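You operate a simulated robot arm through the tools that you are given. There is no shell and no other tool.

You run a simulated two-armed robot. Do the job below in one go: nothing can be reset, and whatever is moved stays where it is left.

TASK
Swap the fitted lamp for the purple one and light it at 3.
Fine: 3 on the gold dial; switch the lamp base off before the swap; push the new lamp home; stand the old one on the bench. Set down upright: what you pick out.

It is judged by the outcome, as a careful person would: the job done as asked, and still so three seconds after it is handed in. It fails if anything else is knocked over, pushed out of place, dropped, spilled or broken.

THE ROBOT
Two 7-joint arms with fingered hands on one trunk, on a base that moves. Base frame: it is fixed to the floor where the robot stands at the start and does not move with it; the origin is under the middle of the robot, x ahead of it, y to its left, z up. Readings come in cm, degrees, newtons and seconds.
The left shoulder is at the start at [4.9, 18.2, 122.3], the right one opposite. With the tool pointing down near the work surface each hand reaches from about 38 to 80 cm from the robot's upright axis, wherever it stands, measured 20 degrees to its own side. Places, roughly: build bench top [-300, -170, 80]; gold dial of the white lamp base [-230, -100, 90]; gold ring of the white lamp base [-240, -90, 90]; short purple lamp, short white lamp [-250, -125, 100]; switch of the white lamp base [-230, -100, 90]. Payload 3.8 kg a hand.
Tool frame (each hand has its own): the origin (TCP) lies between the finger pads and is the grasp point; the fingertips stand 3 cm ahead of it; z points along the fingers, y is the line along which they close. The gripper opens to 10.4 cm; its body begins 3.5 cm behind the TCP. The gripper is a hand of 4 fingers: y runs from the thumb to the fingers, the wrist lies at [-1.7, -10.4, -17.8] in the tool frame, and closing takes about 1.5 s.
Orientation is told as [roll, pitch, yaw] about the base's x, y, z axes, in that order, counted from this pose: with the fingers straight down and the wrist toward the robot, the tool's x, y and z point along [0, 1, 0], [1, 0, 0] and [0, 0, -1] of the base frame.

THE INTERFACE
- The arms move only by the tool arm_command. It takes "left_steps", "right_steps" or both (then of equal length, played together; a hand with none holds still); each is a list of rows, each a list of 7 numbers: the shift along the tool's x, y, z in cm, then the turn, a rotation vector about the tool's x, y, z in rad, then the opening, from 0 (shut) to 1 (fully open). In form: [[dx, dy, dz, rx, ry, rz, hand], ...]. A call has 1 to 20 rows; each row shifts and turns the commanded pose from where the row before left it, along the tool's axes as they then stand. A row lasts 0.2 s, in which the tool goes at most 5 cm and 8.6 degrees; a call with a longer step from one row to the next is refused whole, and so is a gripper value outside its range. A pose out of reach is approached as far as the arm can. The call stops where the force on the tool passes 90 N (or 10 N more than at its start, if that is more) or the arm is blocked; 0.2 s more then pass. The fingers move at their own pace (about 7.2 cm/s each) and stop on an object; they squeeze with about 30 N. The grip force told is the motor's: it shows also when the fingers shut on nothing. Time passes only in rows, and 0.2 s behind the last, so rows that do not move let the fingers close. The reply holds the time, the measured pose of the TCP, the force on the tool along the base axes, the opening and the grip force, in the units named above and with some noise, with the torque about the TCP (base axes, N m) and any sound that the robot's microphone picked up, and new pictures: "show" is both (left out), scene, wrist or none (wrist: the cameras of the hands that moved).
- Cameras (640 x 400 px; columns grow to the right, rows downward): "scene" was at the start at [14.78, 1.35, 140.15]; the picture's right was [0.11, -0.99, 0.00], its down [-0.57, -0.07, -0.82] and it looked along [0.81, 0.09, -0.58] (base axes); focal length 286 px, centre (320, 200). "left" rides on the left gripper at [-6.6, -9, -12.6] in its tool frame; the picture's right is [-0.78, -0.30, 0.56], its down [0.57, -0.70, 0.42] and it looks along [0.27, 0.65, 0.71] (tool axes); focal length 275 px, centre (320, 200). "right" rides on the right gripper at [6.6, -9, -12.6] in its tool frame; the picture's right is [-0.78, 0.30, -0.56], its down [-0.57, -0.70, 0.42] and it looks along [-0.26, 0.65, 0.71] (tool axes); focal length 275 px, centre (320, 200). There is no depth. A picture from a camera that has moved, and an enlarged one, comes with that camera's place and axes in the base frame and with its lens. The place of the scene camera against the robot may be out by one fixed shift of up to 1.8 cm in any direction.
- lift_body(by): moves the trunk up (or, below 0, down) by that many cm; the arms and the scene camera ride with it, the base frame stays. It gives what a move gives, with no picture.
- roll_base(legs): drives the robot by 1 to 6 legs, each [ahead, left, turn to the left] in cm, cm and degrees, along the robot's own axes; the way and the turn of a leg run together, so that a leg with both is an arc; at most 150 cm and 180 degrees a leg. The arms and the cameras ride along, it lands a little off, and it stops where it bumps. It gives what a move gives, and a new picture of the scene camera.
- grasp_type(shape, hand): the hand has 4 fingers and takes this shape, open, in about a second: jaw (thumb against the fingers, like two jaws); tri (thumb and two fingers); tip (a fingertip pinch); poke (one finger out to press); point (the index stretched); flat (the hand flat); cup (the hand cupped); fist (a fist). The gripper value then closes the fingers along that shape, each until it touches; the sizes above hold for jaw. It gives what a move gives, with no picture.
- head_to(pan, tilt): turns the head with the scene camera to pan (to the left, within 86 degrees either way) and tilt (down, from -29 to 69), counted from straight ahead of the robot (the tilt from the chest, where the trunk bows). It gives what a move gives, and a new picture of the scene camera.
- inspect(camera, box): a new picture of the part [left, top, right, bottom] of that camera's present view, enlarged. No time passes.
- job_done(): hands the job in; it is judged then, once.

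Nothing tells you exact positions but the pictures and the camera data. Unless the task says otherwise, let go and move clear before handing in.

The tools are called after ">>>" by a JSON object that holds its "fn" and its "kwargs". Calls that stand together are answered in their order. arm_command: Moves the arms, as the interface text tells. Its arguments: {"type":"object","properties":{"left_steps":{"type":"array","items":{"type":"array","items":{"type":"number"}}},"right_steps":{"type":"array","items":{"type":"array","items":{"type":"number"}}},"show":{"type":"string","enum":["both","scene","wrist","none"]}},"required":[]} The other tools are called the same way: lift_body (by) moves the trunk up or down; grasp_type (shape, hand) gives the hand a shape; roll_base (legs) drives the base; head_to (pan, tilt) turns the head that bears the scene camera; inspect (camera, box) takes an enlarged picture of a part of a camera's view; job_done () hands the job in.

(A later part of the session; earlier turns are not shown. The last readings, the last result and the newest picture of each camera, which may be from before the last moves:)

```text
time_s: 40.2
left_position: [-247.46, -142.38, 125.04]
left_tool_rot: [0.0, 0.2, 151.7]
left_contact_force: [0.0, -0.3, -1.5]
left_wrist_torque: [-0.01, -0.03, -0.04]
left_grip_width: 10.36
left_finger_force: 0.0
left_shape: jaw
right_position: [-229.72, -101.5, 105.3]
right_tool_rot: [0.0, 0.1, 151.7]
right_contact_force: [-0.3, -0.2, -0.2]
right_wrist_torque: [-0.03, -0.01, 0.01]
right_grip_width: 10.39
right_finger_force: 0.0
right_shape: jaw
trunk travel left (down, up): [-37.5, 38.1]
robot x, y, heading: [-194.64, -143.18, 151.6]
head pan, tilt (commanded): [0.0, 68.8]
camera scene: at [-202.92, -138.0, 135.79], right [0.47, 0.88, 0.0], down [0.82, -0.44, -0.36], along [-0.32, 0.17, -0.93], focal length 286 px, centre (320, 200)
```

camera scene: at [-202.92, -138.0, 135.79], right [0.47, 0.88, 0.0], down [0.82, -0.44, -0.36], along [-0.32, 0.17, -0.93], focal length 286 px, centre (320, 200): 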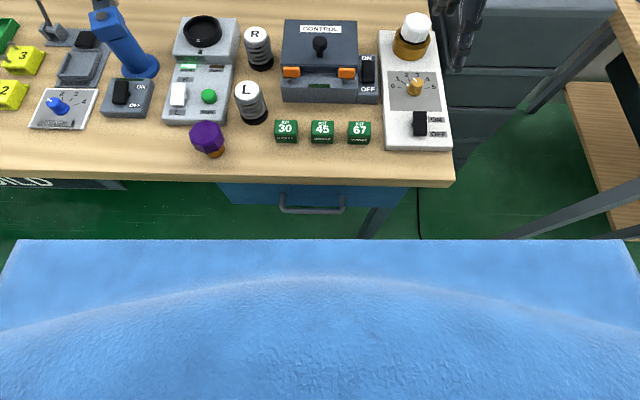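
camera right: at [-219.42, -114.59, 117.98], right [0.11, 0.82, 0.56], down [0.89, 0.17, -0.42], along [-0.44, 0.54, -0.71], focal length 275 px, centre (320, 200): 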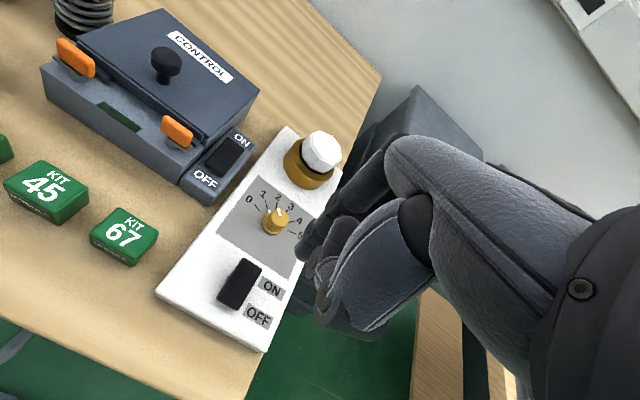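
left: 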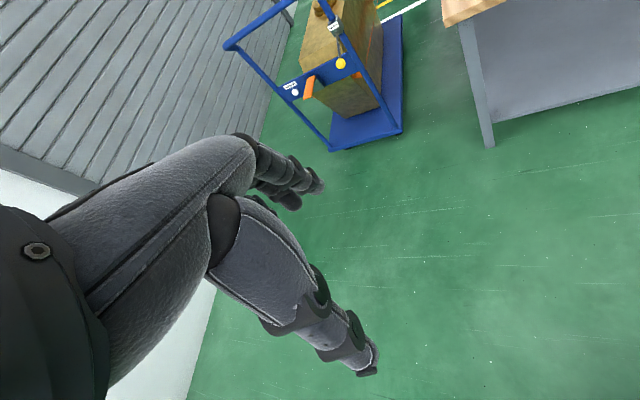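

Rolled in with no bump. The lamp should be about 19.4 cm ahead of the right TCP and 0.6 cm right; I move the open right hand above it at safe height and check.

>>> {"fn": "arm_command", "kwargs": {"right_steps": [[-0.15, 4.8, 0, 0, 0, 0, 1], [-0.15, 4.8, 0, 0, 0, 0, 1], [-0.15, 4.8, 0, 0, 0, 0, 1], [-0.15, 4.8, 0, 0, 0, 0, 1]], "show": "both"}}

>>> {"fn": "inspect", "kwargs": {"camera": "right", "box": [160, 200, 360, 400]}}

```text
time_s: 41.2
left_position: [-247.31, -142.31, 125.14]
left_tool_rot: [-0.1, 0.0, 151.7]
left_contact_force: [-0.6, 1.0, 0.4]
left_wrist_torque: [0.0, -0.03, 0.01]
left_grip_width: 10.37
left_finger_force: 0.1
left_shape: jaw
right_position: [-246.17, -92.08, 105.34]
right_tool_rot: [-0.1, 0.1, 151.8]
right_contact_force: [-0.1, -0.2, 0.5]
right_wrist_torque: [0.04, -0.02, 0.01]
right_grip_width: 10.39
right_finger_force: 0.0
right_shape: jaw
trunk travel left (down, up): [-37.5, 38.1]
robot x, y, heading: [-195.13, -143.0, 151.6]
head pan, tilt (commanded): [0.0, 68.8]
camera scene: at [-202.8, -138.14, 135.81], right [0.47, 0.88, 0.0], down [0.82, -0.44, -0.36], along [-0.32, 0.17, -0.93], focal length 286 px, centre (320, 200)
camera right: at [-241.47, -102.15, 117.77], right [0.11, 0.82, 0.56], down [0.89, 0.17, -0.42], along [-0.45, 0.54, -0.71], focal length 275 px, centre (320, 200)
```

scene: 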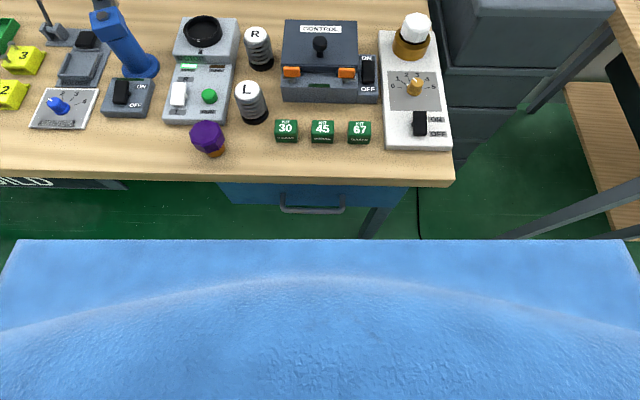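
right: 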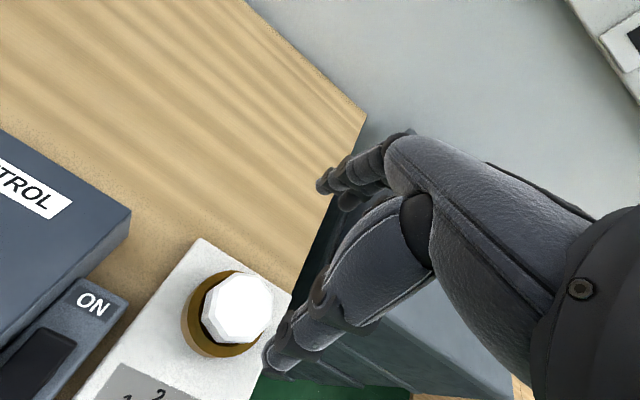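

```text
2.00 times, centred on (260, 300) of right
camera zoom: at [-241.47, -102.15, 117.77], right [0.11, 0.82, 0.56], down [0.89, 0.17, -0.42], along [-0.45, 0.54, -0.71], focal length 551 px, centre (440, 0)
```

zoom: 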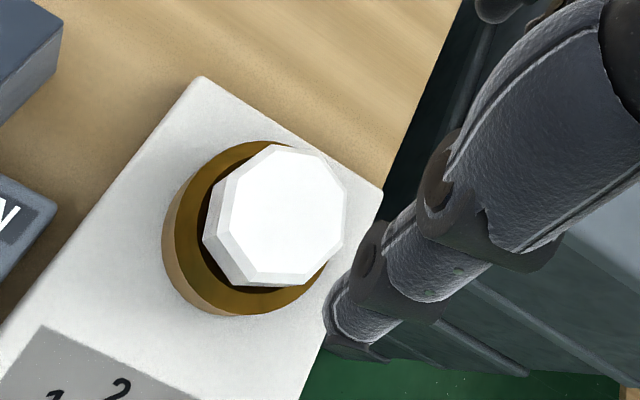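

By triangulating two wrist views I get the lamp axis at about (-244.7, -93.1) with its top at z≈92.5 and the ring rim at z≈88. I shift 1.8 cm back, come down with open fingers to just above, and check.

>>> {"fn": "arm_command", "kwargs": {"right_steps": [[0.19, -1.76, 0, 0, 0, 0, 1], [0, 0, 3, 0, 0, 0, 1], [0, 0, 3, 0, 0, 0, 1], [0, 0, 2.5, 0, 0, 0, 1]], "show": "both"}}

>>> {"fn": "inspect", "kwargs": {"camera": "right", "box": [160, 200, 400, 400]}}

>>> {"fn": "inspect", "kwargs": {"camera": "scene", "box": [360, 0, 480, 90]}}

```text
time_s: 42.2
left_position: [-247.36, -142.24, 125.16]
left_tool_rot: [-0.1, 0.2, 151.7]
left_contact_force: [0.6, 0.7, 0.6]
left_wrist_torque: [-0.02, 0.0, 0.0]
left_grip_width: 10.37
left_finger_force: 0.0
left_shape: jaw
right_position: [-244.69, -92.92, 96.89]
right_tool_rot: [0.1, -0.1, 151.7]
right_contact_force: [0.5, 0.1, 0.2]
right_wrist_torque: [0.0, 0.04, 0.01]
right_grip_width: 10.38
right_finger_force: 0.0
right_shape: jaw
trunk travel left (down, up): [-37.5, 38.1]
robot x, y, heading: [-194.84, -143.14, 151.6]
head pan, tilt (commanded): [0.0, 68.8]
camera scene: at [-202.73, -138.09, 135.81], right [0.47, 0.88, 0.0], down [0.82, -0.44, -0.36], along [-0.32, 0.17, -0.93], focal length 286 px, centre (320, 200)
camera right: at [-239.98, -102.95, 109.39], right [0.11, 0.82, 0.56], down [0.89, 0.17, -0.42], along [-0.44, 0.54, -0.71], focal length 275 px, centre (320, 200)
```

scene: 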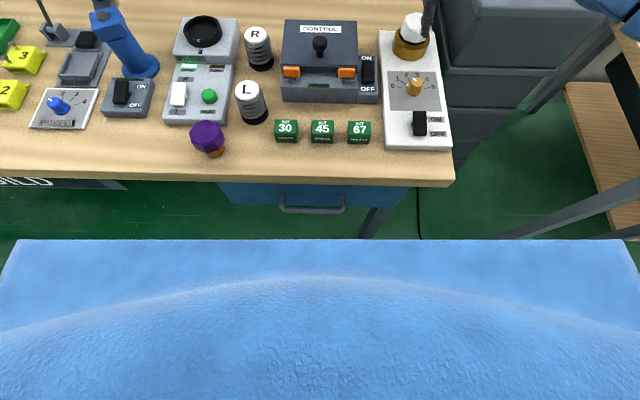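
right: 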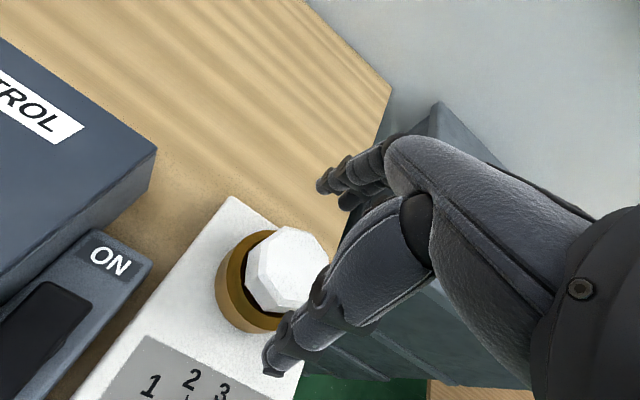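

```text
2.00 times, centred on (280, 300) of right
camera zoom: at [-239.98, -102.95, 109.39], right [0.11, 0.82, 0.56], down [0.89, 0.17, -0.42], along [-0.44, 0.54, -0.71], focal length 551 px, centre (400, 0)
```

zoom: 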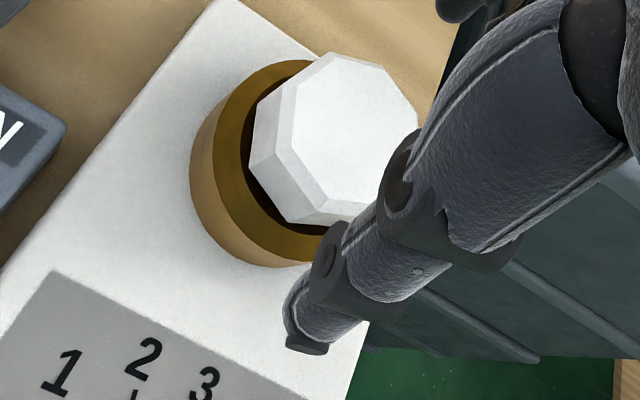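

```text
4.44 times, centred on (420, 45) of scene
camera zoom: at [-202.73, -138.09, 135.81], right [0.47, 0.88, 0.0], down [0.82, -0.44, -0.36], along [-0.32, 0.17, -0.93], focal length 1272 px, centre (-124, 889)
```

zoom: 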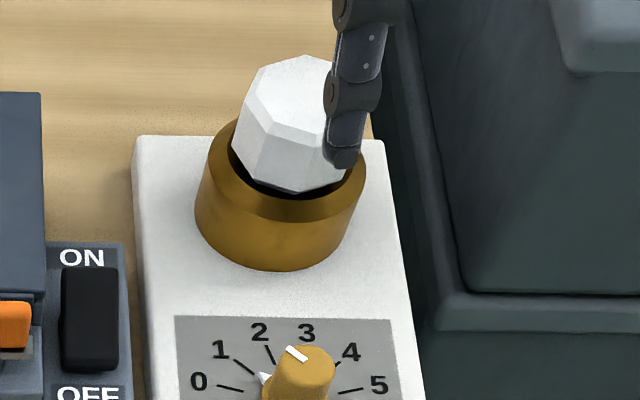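

The TCP is right over the lamp axis with the thumb in front and the fingers behind. I go down so the fingertips end about 1 cm above the ring rim, then close.

>>> {"fn": "arm_command", "kwargs": {"right_steps": [[0, 0, 2, 0, 0, 0, 1], [0, 0, 1.7, 0, 0, 0, 1], [0, 0, 1.0, 0, 0, 0, 1]], "show": "both"}}

>>> {"fn": "inspect", "kwargs": {"camera": "scene", "box": [360, 0, 480, 90]}}

```text
time_s: 43.0
left_position: [-247.23, -142.31, 125.19]
left_tool_rot: [0.0, -0.1, 151.8]
left_contact_force: [0.2, -0.2, 0.3]
left_wrist_torque: [0.0, 0.03, -0.01]
left_grip_width: 10.36
left_finger_force: 0.1
left_shape: jaw
right_position: [-244.79, -92.99, 92.27]
right_tool_rot: [0.0, -0.1, 151.7]
right_contact_force: [0.3, 0.5, -0.5]
right_wrist_torque: [-0.02, 0.0, -0.01]
right_grip_width: 10.39
right_finger_force: 0.0
right_shape: jaw
trunk travel left (down, up): [-37.5, 38.1]
robot x, y, heading: [-194.84, -143.08, 151.7]
head pan, tilt (commanded): [0.0, 68.8]
camera scene: at [-202.71, -138.11, 135.81], right [0.47, 0.88, 0.0], down [0.82, -0.44, -0.36], along [-0.32, 0.17, -0.93], focal length 286 px, centre (320, 200)
camera right: at [-239.94, -102.99, 104.69], right [0.11, 0.82, 0.56], down [0.89, 0.17, -0.42], along [-0.44, 0.54, -0.71], focal length 275 px, centre (320, 200)
```

scene: 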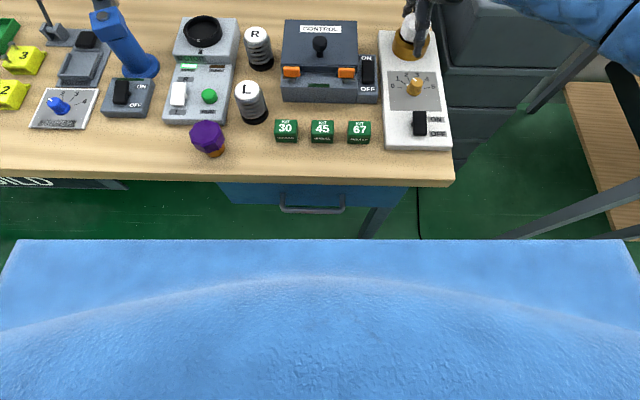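
right: 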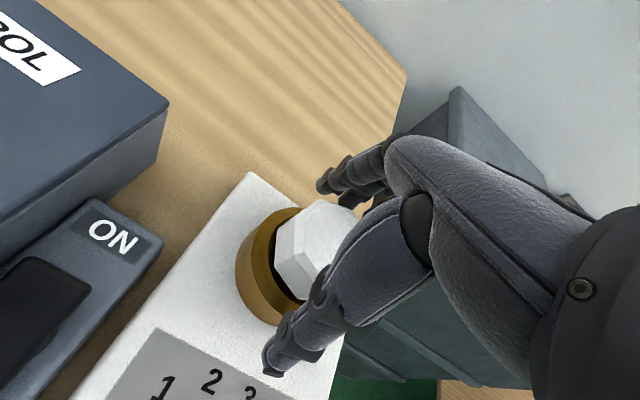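

```text
4.44 times, centred on (420, 45) of scene
camera zoom: at [-202.71, -138.11, 135.81], right [0.47, 0.88, 0.0], down [0.82, -0.44, -0.36], along [-0.32, 0.17, -0.93], focal length 1272 px, centre (-124, 889)
```

zoom: 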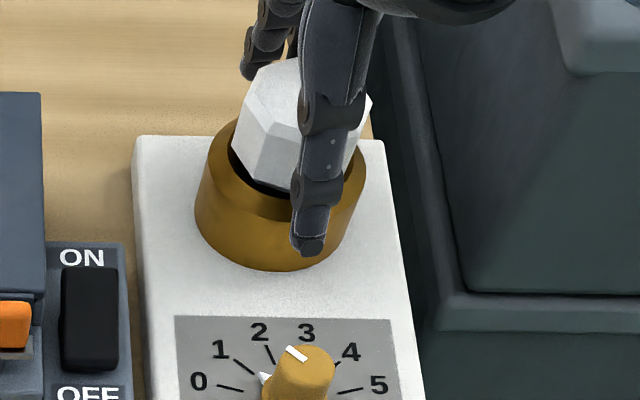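

The thumb and fingers straddle the lamp head; I close on it now.

>>> {"fn": "arm_command", "kwargs": {"right_steps": [[0, 0, 0, 0, 0, 0, 0.5], [0, 0, 0, 0, 0, 0, 0.3], [0, 0, 0, 0, 0, 0, 0.2], [0, 0, 0, 0, 0, 0, 0], [0, 0, 0, 0, 0, 0, 0], [0, 0, 0, 0, 0, 0, 0], [0, 0, 0, 0, 0, 0, 0]], "show": "both"}}

>>> {"fn": "inspect", "kwargs": {"camera": "scene", "box": [360, 0, 480, 90]}}

```text
time_s: 44.6
left_position: [-247.12, -142.3, 125.14]
left_tool_rot: [0.0, 0.0, 151.7]
left_contact_force: [0.2, -0.3, 0.3]
left_wrist_torque: [0.05, 0.03, 0.01]
left_grip_width: 10.36
left_finger_force: 0.1
left_shape: jaw
right_position: [-244.55, -92.91, 92.2]
right_tool_rot: [0.1, 0.0, 151.7]
right_contact_force: [0.5, -0.2, 0.2]
right_wrist_torque: [0.01, 0.02, -0.01]
right_grip_width: 5.46
right_finger_force: 30.2
right_shape: jaw
trunk travel left (down, up): [-37.5, 38.1]
robot x, y, heading: [-195.27, -143.59, 151.6]
head pan, tilt (commanded): [0.0, 68.8]
camera scene: at [-202.7, -138.11, 135.81], right [0.47, 0.88, 0.0], down [0.82, -0.44, -0.36], along [-0.32, 0.17, -0.93], focal length 286 px, centre (320, 200)
camera right: at [-239.94, -102.99, 104.71], right [0.11, 0.82, 0.56], down [0.89, 0.17, -0.42], along [-0.44, 0.54, -0.71], focal length 275 px, centre (320, 200)
```

scene: 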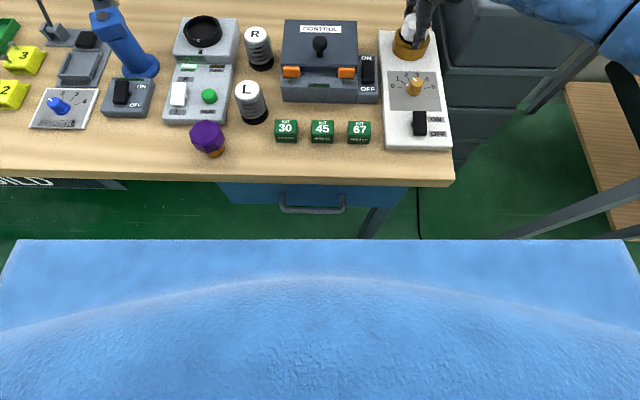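
right: 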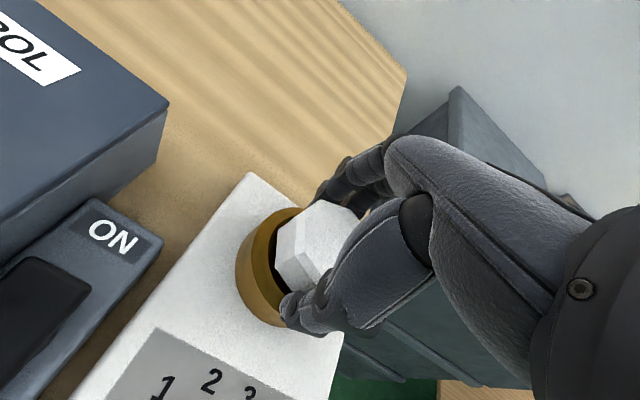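

```text
4.44 times, centred on (420, 45) of scene
camera zoom: at [-202.7, -138.11, 135.81], right [0.47, 0.88, 0.0], down [0.82, -0.44, -0.36], along [-0.32, 0.17, -0.93], focal length 1272 px, centre (-124, 889)
```

zoom: 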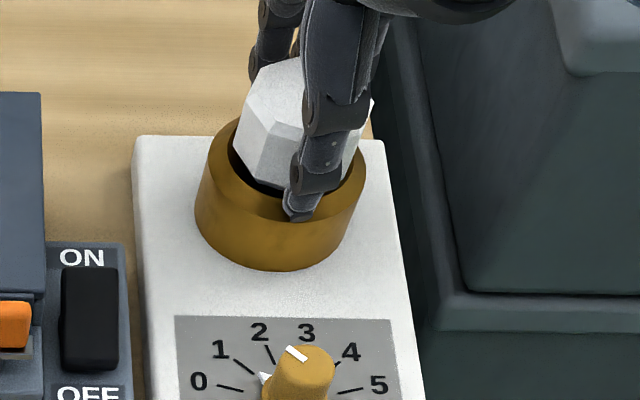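

Gripped, width 5.5 cm at 30 N with no side force on the arm. I pull straight up slowly.

>>> {"fn": "arm_command", "kwargs": {"right_steps": [[0, 0, -0.5, 0, 0, 0, 0], [0, 0, -0.5, 0, 0, 0, 0], [0, 0, -0.5, 0, 0, 0, 0], [0, 0, -0.5, 0, 0, 0, 0]], "show": "wrist"}}

>>> {"fn": "inspect", "kwargs": {"camera": "scene", "box": [360, 0, 480, 90]}}

```text
time_s: 45.6
left_position: [-247.27, -142.26, 125.22]
left_tool_rot: [0.1, 0.0, 151.7]
left_contact_force: [0.2, 0.2, 0.3]
left_wrist_torque: [-0.01, 0.01, 0.05]
left_grip_width: 10.37
left_finger_force: 0.2
left_shape: jaw
right_position: [-244.57, -93.02, 94.29]
right_tool_rot: [0.0, 0.1, 151.7]
right_contact_force: [-0.3, -0.6, -0.2]
right_wrist_torque: [0.01, 0.03, -0.02]
right_grip_width: 5.43
right_finger_force: 29.8
right_shape: jaw
trunk travel left (down, up): [-37.5, 38.1]
robot x, y, heading: [-194.98, -143.16, 151.6]
head pan, tilt (commanded): [0.0, 68.8]
camera right: at [-239.91, -103.05, 106.69], right [0.11, 0.82, 0.56], down [0.89, 0.17, -0.42], along [-0.44, 0.54, -0.71], focal length 275 px, centre (320, 200)
```

right: 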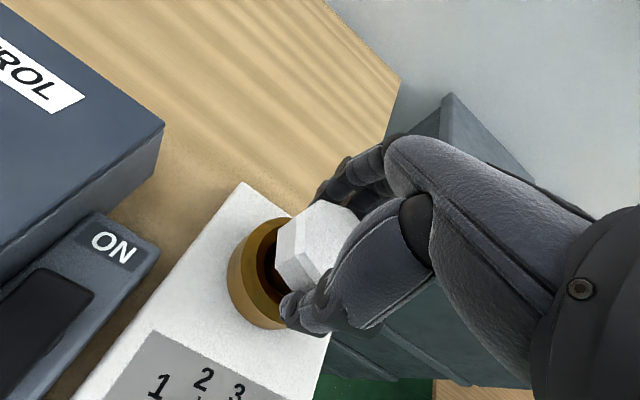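

```text
4.44 times, centred on (420, 45) of scene
camera zoom: at [-202.7, -138.12, 135.82], right [0.47, 0.88, 0.0], down [0.82, -0.44, -0.36], along [-0.32, 0.17, -0.93], focal length 1272 px, centre (-124, 889)
```

zoom: 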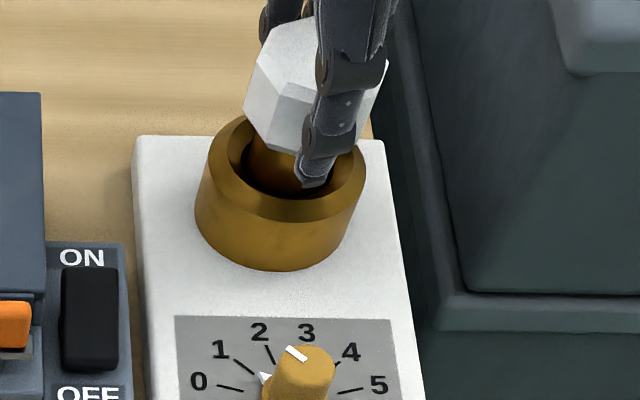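

The lamp slides out freely with its gold stem showing. I keep lifting to clear height.

>>> {"fn": "arm_command", "kwargs": {"right_steps": [[0, 0, -1.5, 0, 0, 0, 0], [0, 0, -2, 0, 0, 0, 0], [0, 0, -3, 0, 0, 0, 0], [0, 0, -4, 0, 0, 0, 0], [0, 0, -4, 0, 0, 0, 0]], "show": "both"}}

>>> {"fn": "inspect", "kwargs": {"camera": "right", "box": [160, 160, 400, 400]}}

```text
time_s: 46.8
left_position: [-247.33, -142.28, 125.13]
left_tool_rot: [0.0, 0.0, 151.8]
left_contact_force: [-0.1, 0.1, 0.0]
left_wrist_torque: [-0.02, -0.02, 0.02]
left_grip_width: 10.36
left_finger_force: 0.1
left_shape: jaw
right_position: [-244.64, -92.94, 108.77]
right_tool_rot: [0.0, 0.0, 151.8]
right_contact_force: [0.6, -1.0, -1.0]
right_wrist_torque: [0.01, -0.02, 0.01]
right_grip_width: 5.43
right_finger_force: 29.9
right_shape: jaw
trunk travel left (down, up): [-37.5, 38.1]
robot x, y, heading: [-195.26, -143.38, 151.5]
head pan, tilt (commanded): [0.0, 68.8]
camera scene: at [-202.68, -138.17, 135.82], right [0.47, 0.88, 0.0], down [0.82, -0.44, -0.36], along [-0.32, 0.17, -0.93], focal length 286 px, centre (320, 200)
camera right: at [-239.92, -103.05, 121.29], right [0.11, 0.82, 0.56], down [0.89, 0.17, -0.42], along [-0.44, 0.54, -0.71], focal length 275 px, centre (320, 200)
```

scene: 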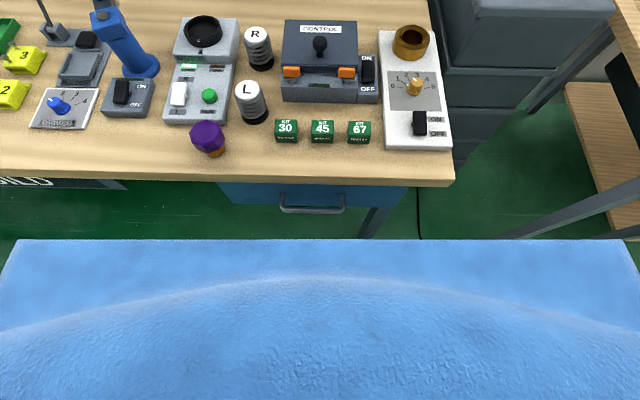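
right: 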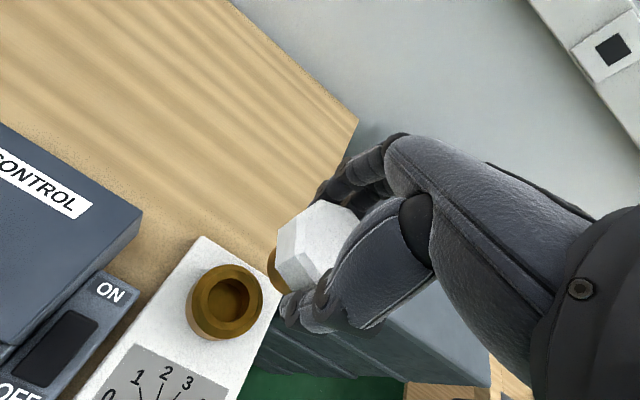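

```text
1.67 times, centred on (280, 280) of right
camera zoom: at [-239.92, -103.05, 121.29], right [0.11, 0.82, 0.56], down [0.89, 0.17, -0.42], along [-0.44, 0.54, -0.71], focal length 459 px, centre (387, 67)
```

zoom: 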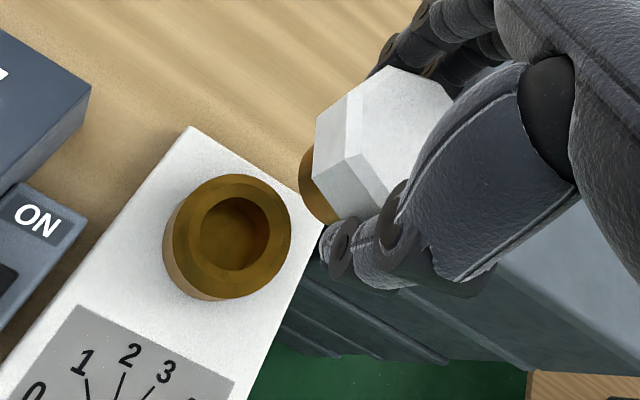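

The old lamp is out and held upright at z≈109. I back off 6 cm and roll 46 cm to the left so the right hand can set it down on free bench left of the purple lamp and then pick the purple one.

>>> {"fn": "roll_base", "kwargs": {"legs": [[-6, 0, 0], [0, 46, 0]]}}

>>> {"fn": "head_to", "kwargs": {"pan": -10, "tilt": 55}}

>>> {"fn": "inspect", "kwargs": {"camera": "right", "box": [0, 0, 640, 400]}}

```text
time_s: 50.1
left_position: [-263.71, -185.44, 125.24]
left_tool_rot: [-0.1, -0.1, 151.6]
left_contact_force: [0.4, 0.2, 0.5]
left_wrist_torque: [0.01, -0.05, 0.0]
left_grip_width: 10.37
left_finger_force: 0.0
left_shape: jaw
right_position: [-261.19, -136.13, 108.88]
right_tool_rot: [0.0, 0.0, 151.5]
right_contact_force: [-0.8, -0.4, -0.9]
right_wrist_torque: [0.03, 0.01, -0.02]
right_grip_width: 5.42
right_finger_force: 29.9
right_shape: jaw
trunk travel left (down, up): [-37.5, 38.1]
robot x, y, heading: [-211.4, -186.44, 151.7]
head pan, tilt (commanded): [0.0, 68.8]
camera scene: at [-219.23, -181.27, 135.81], right [0.47, 0.88, 0.0], down [0.82, -0.44, -0.36], along [-0.32, 0.17, -0.93], focal length 286 px, centre (320, 200)
```

scene: 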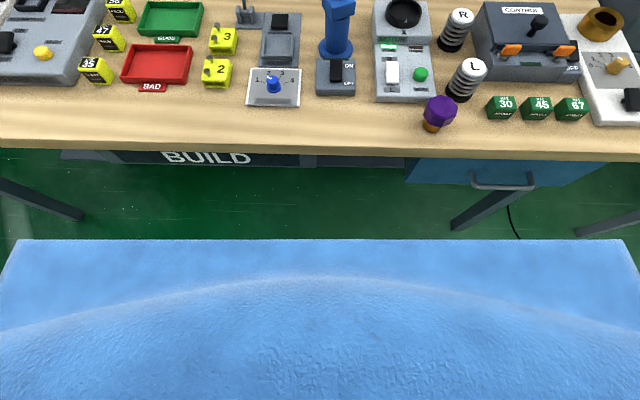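

```text
time_s: 50.9
left_position: [-263.78, -185.45, 125.1]
left_tool_rot: [-0.1, -0.1, 151.8]
left_contact_force: [-0.1, -0.5, 0.3]
left_wrist_torque: [0.01, -0.01, -0.02]
left_grip_width: 10.34
left_finger_force: 0.0
left_shape: jaw
right_position: [-261.05, -135.89, 108.65]
right_tool_rot: [0.0, -0.1, 151.7]
right_contact_force: [-0.4, 0.5, -1.3]
right_wrist_torque: [0.02, -0.01, -0.01]
right_grip_width: 5.41
right_finger_force: 29.9
right_shape: jaw
trunk travel left (down, up): [-37.5, 38.1]
robot x, y, heading: [-211.4, -186.56, 152.0]
head pan, tilt (commanded): [-10.0, 55.0]
camera scene: at [-219.91, -179.37, 137.35], right [0.62, 0.78, 0.0], down [0.64, -0.51, -0.57], along [-0.45, 0.36, -0.82], focal length 286 px, centre (320, 200)
```

scene: 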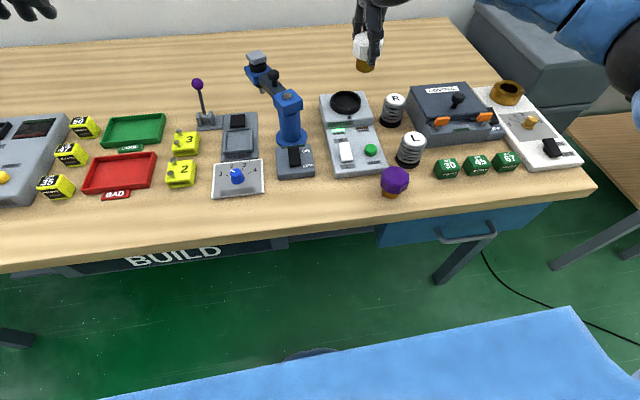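

```text
1.00 times, centred on (320, 200) of right (not enlarged: the box is as wide or as high as the picture)
camera zoom: at [-256.42, -146.05, 121.23], right [0.11, 0.82, 0.56], down [0.89, 0.17, -0.42], along [-0.44, 0.54, -0.71], focal length 275 px, centre (320, 200)
```

zoom: 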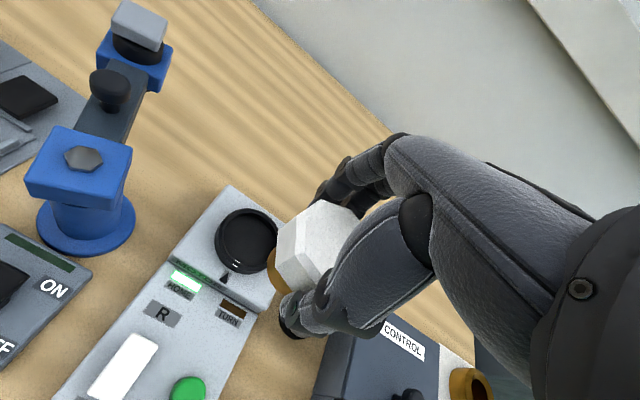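

>>> {"fn": "inspect", "kwargs": {"camera": "scene", "box": [260, 120, 460, 250]}}

```text
3.08 times, centred on (360, 185) of scene
camera zoom: at [-219.91, -179.37, 137.35], right [0.62, 0.78, 0.0], down [0.64, -0.51, -0.57], along [-0.45, 0.36, -0.82], focal length 880 px, centre (197, 246)
```

zoom: 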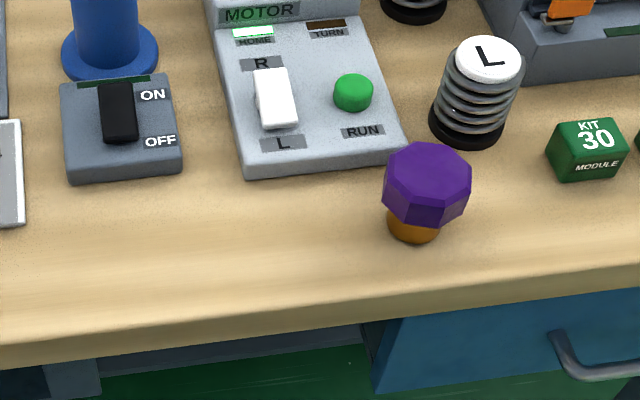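

The old lamp goes to the free spot about 13 cm left of the purple lamp, around (-248.6, -153.3), 6 cm in from the bench edge. I bring the hand back toward me, then left, then partway down and check.

>>> {"fn": "arm_command", "kwargs": {"right_steps": [[0, -4.8, 0, 0, 0, 0, 0], [0, -4.8, 0, 0, 0, 0, 0], [0, -4.8, 0, 0, 0, 0, 0], [0, -4.8, 0, 0, 0, 0, 0], [3.1, 0, 0, 0, 0, 0, 0], [3.1, 0, 0, 0, 0, 0, 0], [3.1, 0, 0, 0, 0, 0, 0], [0, 0, 4, 0, 0, 0, 0], [0, 0, 4, 0, 0, 0, 0], [0, 0, 4, 0, 0, 0, 0], [0, 0, 3, 0, 0, 0, 0]], "show": "both"}}

>>> {"fn": "inspect", "kwargs": {"camera": "scene", "box": [260, 120, 460, 250]}}

```text
time_s: 53.3
left_position: [-263.81, -185.44, 125.19]
left_tool_rot: [0.0, 0.1, 151.8]
left_contact_force: [0.0, 0.4, 0.6]
left_wrist_torque: [-0.01, 0.01, 0.03]
left_grip_width: 10.36
left_finger_force: 0.1
left_shape: jaw
right_position: [-248.66, -153.42, 93.82]
right_tool_rot: [0.0, 0.0, 151.6]
right_contact_force: [0.1, -0.2, -1.4]
right_wrist_torque: [0.0, 0.0, -0.01]
right_grip_width: 5.41
right_finger_force: 30.3
right_shape: jaw
trunk travel left (down, up): [-37.5, 38.1]
robot x, y, heading: [-211.86, -186.55, 151.3]
head pan, tilt (commanded): [-10.0, 55.0]
camera scene: at [-219.94, -179.38, 137.36], right [0.62, 0.78, 0.0], down [0.64, -0.51, -0.57], along [-0.45, 0.36, -0.82], focal length 286 px, centre (320, 200)
camera right: at [-243.96, -163.43, 106.19], right [0.11, 0.82, 0.56], down [0.89, 0.17, -0.42], along [-0.44, 0.54, -0.71], focal length 275 px, centre (320, 200)
```

scene: 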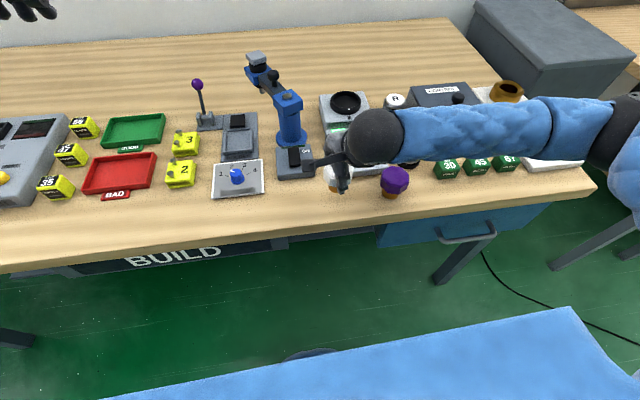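
right: 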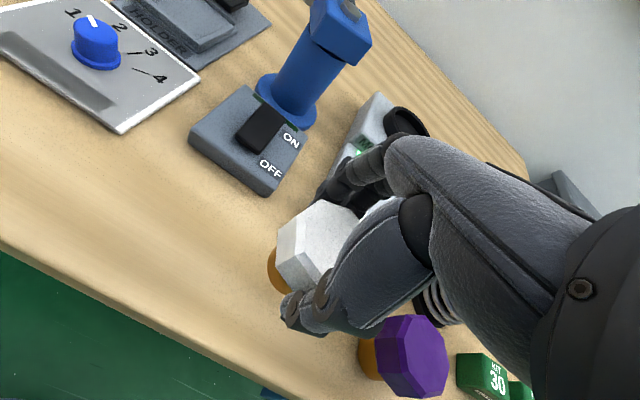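

```text
3.08 times, centred on (360, 185) of scene
camera zoom: at [-219.94, -179.38, 137.36], right [0.62, 0.78, 0.0], down [0.64, -0.51, -0.57], along [-0.45, 0.36, -0.82], focal length 880 px, centre (197, 246)
```

zoom: 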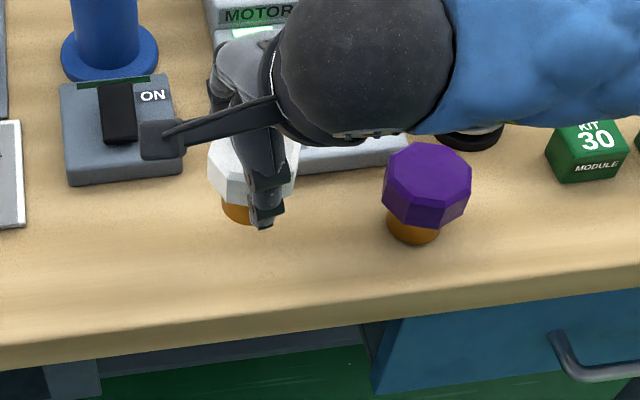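

The lamp is over the free spot, clear of the switch box, the motor unit and the purple lamp. I lower it gently until it touches the bench.

>>> {"fn": "arm_command", "kwargs": {"right_steps": [[0, 0, 2, 0, 0, 0, 0], [0, 0, 1.8, 0, 0, 0, 0], [0, 0, 1, 0, 0, 0, 0], [0, 0, 0.5, 0, 0, 0, 0]], "show": "wrist"}}

>>> {"fn": "inspect", "kwargs": {"camera": "scene", "box": [260, 120, 460, 250]}}

```text
time_s: 54.3
left_position: [-263.71, -185.39, 125.06]
left_tool_rot: [0.0, 0.1, 151.7]
left_contact_force: [-0.8, -0.6, 0.6]
left_wrist_torque: [0.0, -0.03, 0.02]
left_grip_width: 10.39
left_finger_force: 0.0
left_shape: jaw
right_position: [-248.65, -153.31, 88.37]
right_tool_rot: [-0.1, 0.1, 151.7]
right_contact_force: [-0.3, 1.1, -0.9]
right_wrist_torque: [0.0, 0.03, -0.01]
right_grip_width: 4.39
right_finger_force: 30.2
right_shape: jaw
trunk travel left (down, up): [-37.5, 38.1]
robot x, y, heading: [-211.29, -186.53, 151.6]
head pan, tilt (commanded): [-10.0, 55.0]
camera right: at [-243.95, -163.32, 100.86], right [0.11, 0.82, 0.56], down [0.89, 0.17, -0.42], along [-0.44, 0.54, -0.71], focal length 275 px, centre (320, 200)
```

right: 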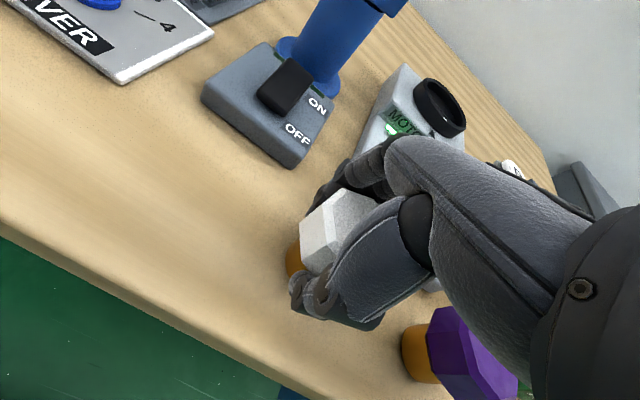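

```text
3.08 times, centred on (360, 185) of scene
camera zoom: at [-219.93, -179.38, 137.35], right [0.62, 0.78, 0.0], down [0.64, -0.51, -0.57], along [-0.45, 0.36, -0.82], focal length 880 px, centre (197, 246)
```

zoom: 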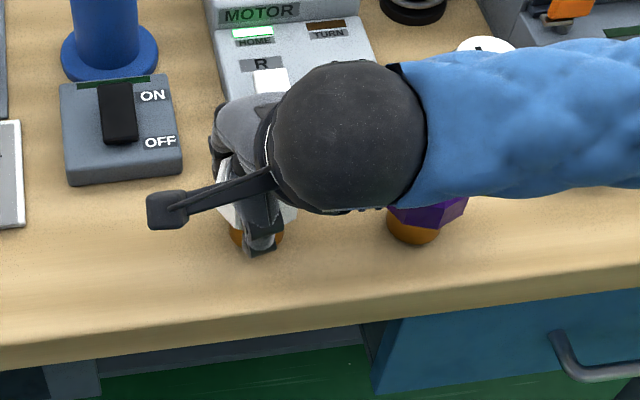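

The grip width changed from 5.4 to 4.4 cm, so the lamp seems to have touched down and slid up in the fingers. I look closely before letting go.

>>> {"fn": "inspect", "kwargs": {"camera": "right", "box": [260, 160, 420, 340]}}

>>> {"fn": "inspect", "kwargs": {"camera": "scene", "box": [310, 150, 370, 210]}}

>>> {"fn": "inspect", "kwargs": {"camera": "left", "box": [0, 0, 640, 400]}}

```text
2.22 times, centred on (340, 250) of right
camera zoom: at [-243.95, -163.32, 100.86], right [0.11, 0.82, 0.56], down [0.89, 0.17, -0.42], along [-0.44, 0.54, -0.71], focal length 612 px, centre (276, 89)
```

zoom: 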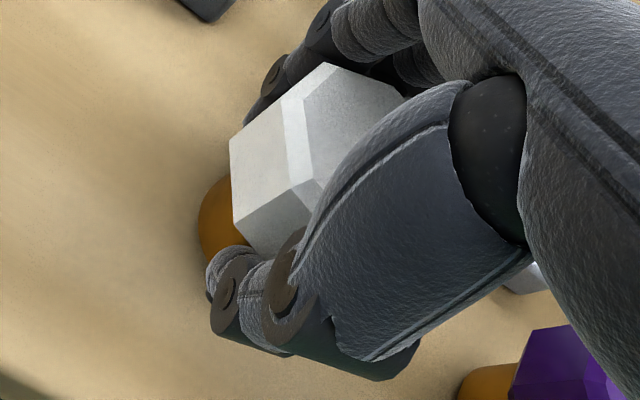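

```text
6.67 times, centred on (340, 180) of scene
camera zoom: at [-219.93, -179.38, 137.35], right [0.62, 0.78, 0.0], down [0.64, -0.51, -0.57], along [-0.45, 0.36, -0.82], focal length 1907 px, centre (187, 333)
```

zoom: 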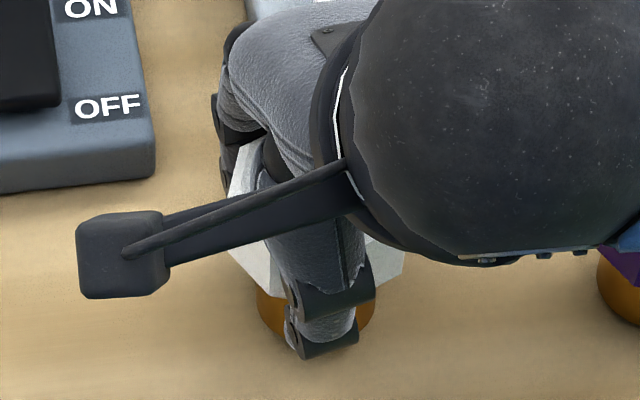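

```text
1.00 times, centred on (320, 200) of left (not enlarged: the box is as wide or as high as the picture)
camera zoom: at [-252.81, -183.84, 137.65], right [0.63, 0.54, -0.56], down [0.35, -0.84, -0.42], along [-0.7, 0.07, -0.71], focal length 275 px, centre (320, 200)
```

zoom: 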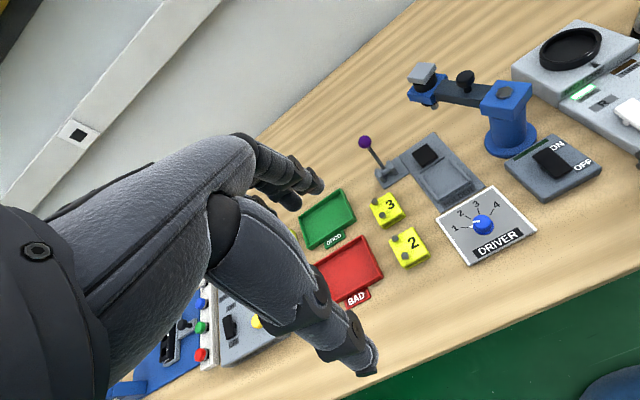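

The lamp stands upright on the bench with the fingertips now around its stem. I open the hand moderately, then check that it stands free before lifting.

>>> {"fn": "arm_command", "kwargs": {"right_steps": [[0, 0, 0, 0, 0, 0, 0.5], [0, 0, 0, 0, 0, 0, 0.6], [0, 0, 0, 0, 0, 0, 0.7], [0, 0, 0, 0, 0, 0, 0.8], [0, 0, 0, 0, 0, 0, 0.85], [0, 0, 0, 0, 0, 0, 0.85], [0, 0, 0, 0, 0, 0, 0.85]], "show": "wrist"}}

>>> {"fn": "inspect", "kwargs": {"camera": "scene", "box": [310, 150, 370, 210]}}

>>> {"fn": "inspect", "kwargs": {"camera": "right", "box": [260, 160, 420, 340]}}

```text
time_s: 55.9
left_position: [-263.57, -185.35, 125.32]
left_tool_rot: [0.1, 0.0, 151.7]
left_contact_force: [-0.3, 0.0, -0.4]
left_wrist_torque: [-0.02, 0.0, 0.03]
left_grip_width: 10.39
left_finger_force: 0.2
left_shape: jaw
right_position: [-248.57, -153.43, 88.46]
right_tool_rot: [0.1, 0.0, 151.6]
right_contact_force: [8.5, -4.6, 3.6]
right_wrist_torque: [0.04, -0.08, -0.2]
right_grip_width: 8.48
right_finger_force: 0.0
right_shape: jaw
trunk travel left (down, up): [-37.5, 38.1]
robot x, y, heading: [-211.84, -186.69, 151.5]
head pan, tilt (commanded): [-10.0, 55.0]
camera right: at [-243.82, -163.43, 100.99], right [0.11, 0.82, 0.56], down [0.89, 0.17, -0.42], along [-0.45, 0.54, -0.71], focal length 275 px, centre (320, 200)
```

right: 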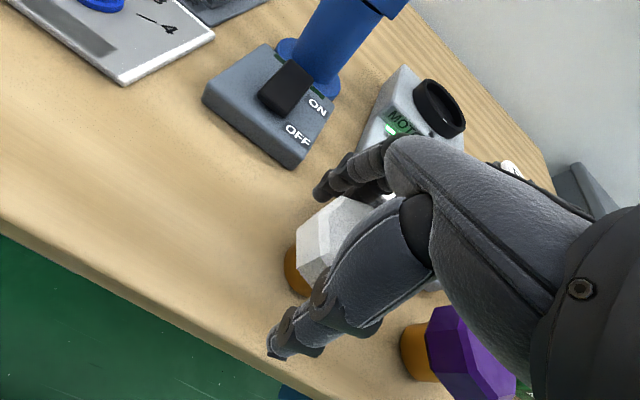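

```text
6.67 times, centred on (340, 180) of scene
camera zoom: at [-219.77, -179.47, 137.38], right [0.62, 0.78, 0.0], down [0.64, -0.51, -0.57], along [-0.45, 0.36, -0.82], focal length 1907 px, centre (187, 333)
```

zoom: 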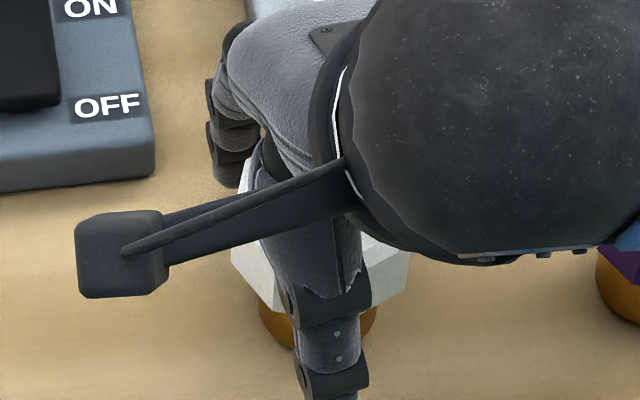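

```text
2.22 times, centred on (340, 250) of right
camera zoom: at [-243.82, -163.43, 100.99], right [0.11, 0.82, 0.56], down [0.89, 0.17, -0.42], along [-0.45, 0.54, -0.71], focal length 612 px, centre (276, 89)
```

zoom: 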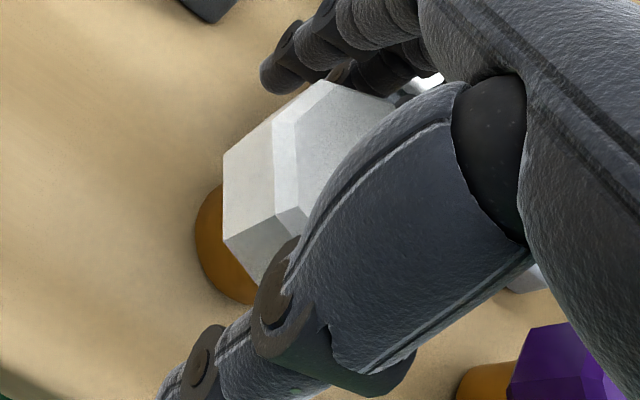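

The far fingers press lightly (about 10 N) on something ahead, probably the motor unit's front edge, so I narrow the opening a little at once to relieve it.

>>> {"fn": "arm_command", "kwargs": {"right_steps": [[0, 0, 0, 0, 0, 0, 0.76], [0, 0, 0, 0, 0, 0, 0.74], [0, 0, 0, 0, 0, 0, 0.74]], "show": "wrist"}}

>>> {"fn": "inspect", "kwargs": {"camera": "right", "box": [260, 60, 480, 340]}}

```text
time_s: 56.7
left_position: [-263.69, -185.41, 125.17]
left_tool_rot: [0.1, 0.0, 151.7]
left_contact_force: [0.3, -0.1, 0.1]
left_wrist_torque: [-0.02, 0.01, 0.0]
left_grip_width: 10.35
left_finger_force: 0.1
left_shape: jaw
right_position: [-248.66, -153.21, 88.51]
right_tool_rot: [0.0, -0.2, 151.6]
right_contact_force: [1.6, -1.0, 3.2]
right_wrist_torque: [0.09, 0.07, -0.01]
right_grip_width: 7.57
right_finger_force: 0.1
right_shape: jaw
trunk travel left (down, up): [-37.5, 38.1]
robot x, y, heading: [-211.17, -186.66, 151.8]
head pan, tilt (commanded): [-10.0, 55.0]
camera right: at [-243.94, -163.35, 100.99], right [0.11, 0.82, 0.56], down [0.89, 0.17, -0.43], along [-0.45, 0.54, -0.71], focal length 275 px, centre (320, 200)
```

right: 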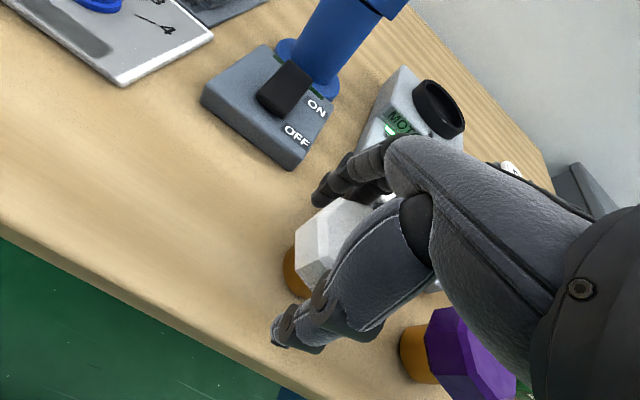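

```text
1.43 times, centred on (370, 200) of right
camera zoom: at [-243.94, -163.35, 100.99], right [0.11, 0.82, 0.56], down [0.89, 0.17, -0.43], along [-0.45, 0.54, -0.71], focal length 393 px, centre (249, 200)
```

zoom: 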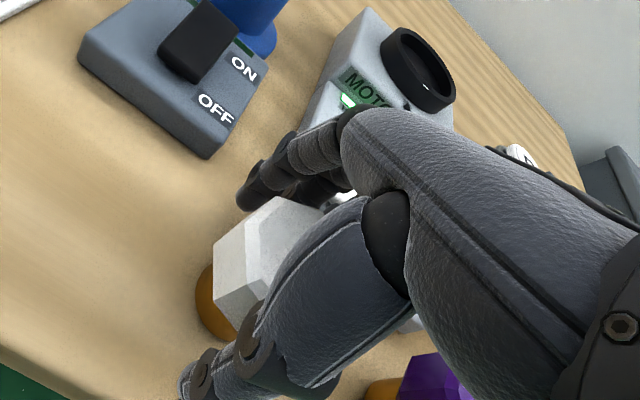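

The side force is gone. Now I lift slowly and check that the lamp stays standing.

>>> {"fn": "arm_command", "kwargs": {"right_steps": [[0, -0.2, -0.5, 0, 0, 0, 0.74], [0, 0, -0.7, 0, 0, 0, 0.74], [0, 0, -0.8, 0, 0, 0, 0.74]], "show": "wrist"}}

>>> {"fn": "inspect", "kwargs": {"camera": "scene", "box": [290, 130, 410, 220]}}

```text
time_s: 57.5
left_position: [-263.73, -185.48, 125.23]
left_tool_rot: [-0.1, 0.0, 151.8]
left_contact_force: [0.0, -0.3, -0.7]
left_wrist_torque: [-0.03, 0.0, -0.06]
left_grip_width: 10.37
left_finger_force: 0.1
left_shape: jaw
right_position: [-248.55, -153.47, 90.52]
right_tool_rot: [0.0, 0.0, 151.7]
right_contact_force: [0.0, 0.0, -0.6]
right_wrist_torque: [0.0, 0.0, 0.0]
right_grip_width: 7.68
right_finger_force: 0.0
right_shape: jaw
trunk travel left (down, up): [-37.5, 38.1]
robot x, y, heading: [-210.98, -186.72, 151.8]
head pan, tilt (commanded): [-10.0, 55.0]
camera right: at [-243.75, -163.48, 103.0], right [0.11, 0.82, 0.56], down [0.89, 0.17, -0.42], along [-0.44, 0.54, -0.71], focal length 275 px, centre (320, 200)
```

right: 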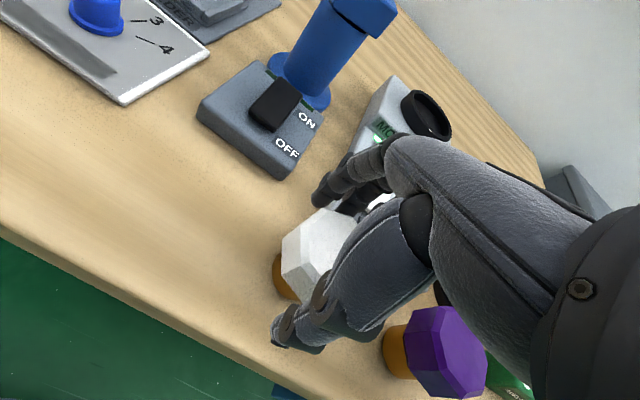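

```text
4.44 times, centred on (350, 175) of scene
camera zoom: at [-219.91, -179.39, 137.36], right [0.62, 0.78, 0.0], down [0.64, -0.51, -0.57], along [-0.45, 0.36, -0.82], focal length 1272 px, centre (187, 311)
```

zoom: 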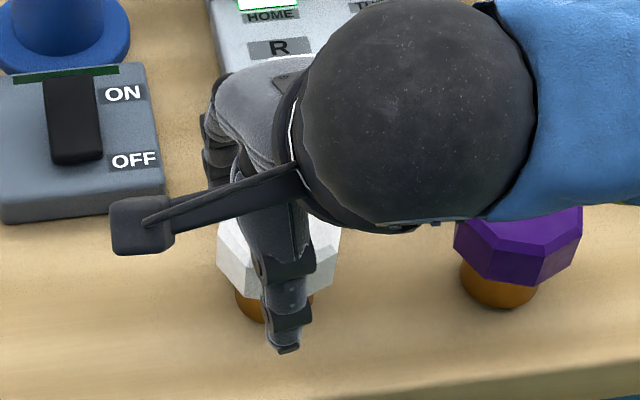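

Forces are zero and the lamp stays on the bench. I lift the rest of the way and look at the result.

>>> {"fn": "arm_command", "kwargs": {"right_steps": [[0, 0, -1.5, 0, 0, 0, 0.74], [0, 0, -3, 0, 0, 0, 0.74], [0, 0, -4, 0, 0, 0, 0.9], [0, 0, -4, 0, 0, 0, 1], [-4, 0, 0, 0, 0, 0, 1]], "show": "both"}}

>>> {"fn": "inspect", "kwargs": {"camera": "scene", "box": [260, 90, 420, 220]}}

>>> {"fn": "inspect", "kwargs": {"camera": "right", "box": [160, 120, 480, 400]}}

```text
time_s: 58.7
left_position: [-263.69, -185.21, 125.34]
left_tool_rot: [0.1, 0.0, 151.6]
left_contact_force: [0.6, 0.1, -0.5]
left_wrist_torque: [-0.03, 0.02, 0.02]
left_grip_width: 10.38
left_finger_force: 0.1
left_shape: jaw
right_position: [-246.44, -149.79, 103.0]
right_tool_rot: [0.1, 0.0, 151.6]
right_contact_force: [0.0, -0.9, -0.3]
right_wrist_torque: [-0.02, 0.02, 0.01]
right_grip_width: 10.37
right_finger_force: 0.0
right_shape: jaw
trunk travel left (down, up): [-37.5, 38.1]
robot x, y, heading: [-211.4, -186.36, 151.7]
head pan, tilt (commanded): [-10.0, 55.0]
camera scene: at [-219.75, -179.22, 137.36], right [0.62, 0.78, 0.0], down [0.64, -0.51, -0.57], along [-0.45, 0.35, -0.82], focal length 286 px, centre (320, 200)
camera right: at [-241.71, -159.81, 115.49], right [0.11, 0.82, 0.56], down [0.89, 0.17, -0.42], along [-0.45, 0.54, -0.71], focal length 275 px, centre (320, 200)
```

scene: 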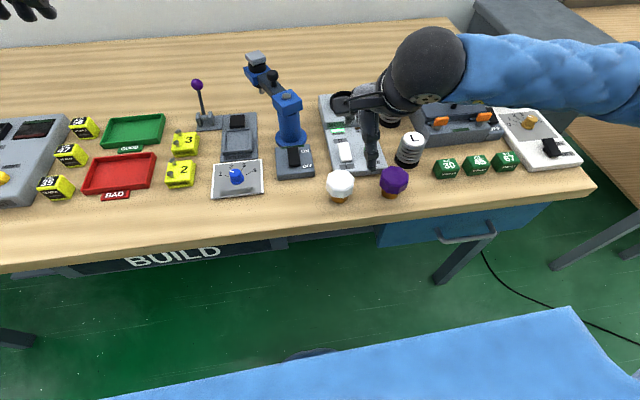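
right: 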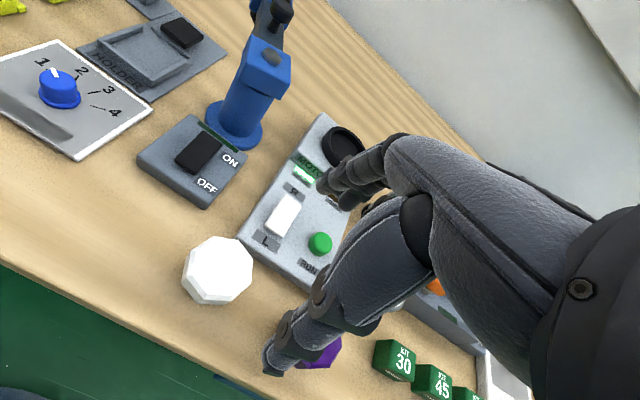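

```text
3.08 times, centred on (340, 155) of scene
camera zoom: at [-219.75, -179.22, 137.36], right [0.62, 0.78, 0.0], down [0.64, -0.51, -0.57], along [-0.45, 0.35, -0.82], focal length 880 px, centre (258, 338)
```

zoom: 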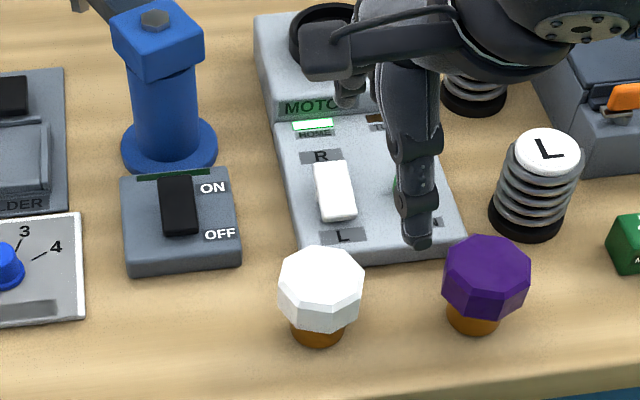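

```text
1.43 times, centred on (320, 260) of right
camera zoom: at [-241.71, -159.81, 115.49], right [0.11, 0.82, 0.56], down [0.89, 0.17, -0.42], along [-0.45, 0.54, -0.71], focal length 393 px, centre (320, 114)
```

zoom: 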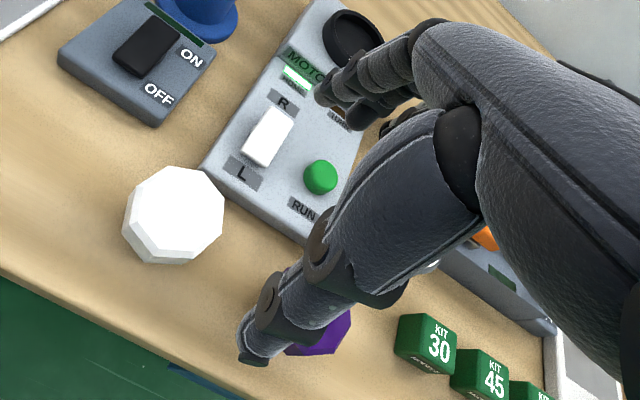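

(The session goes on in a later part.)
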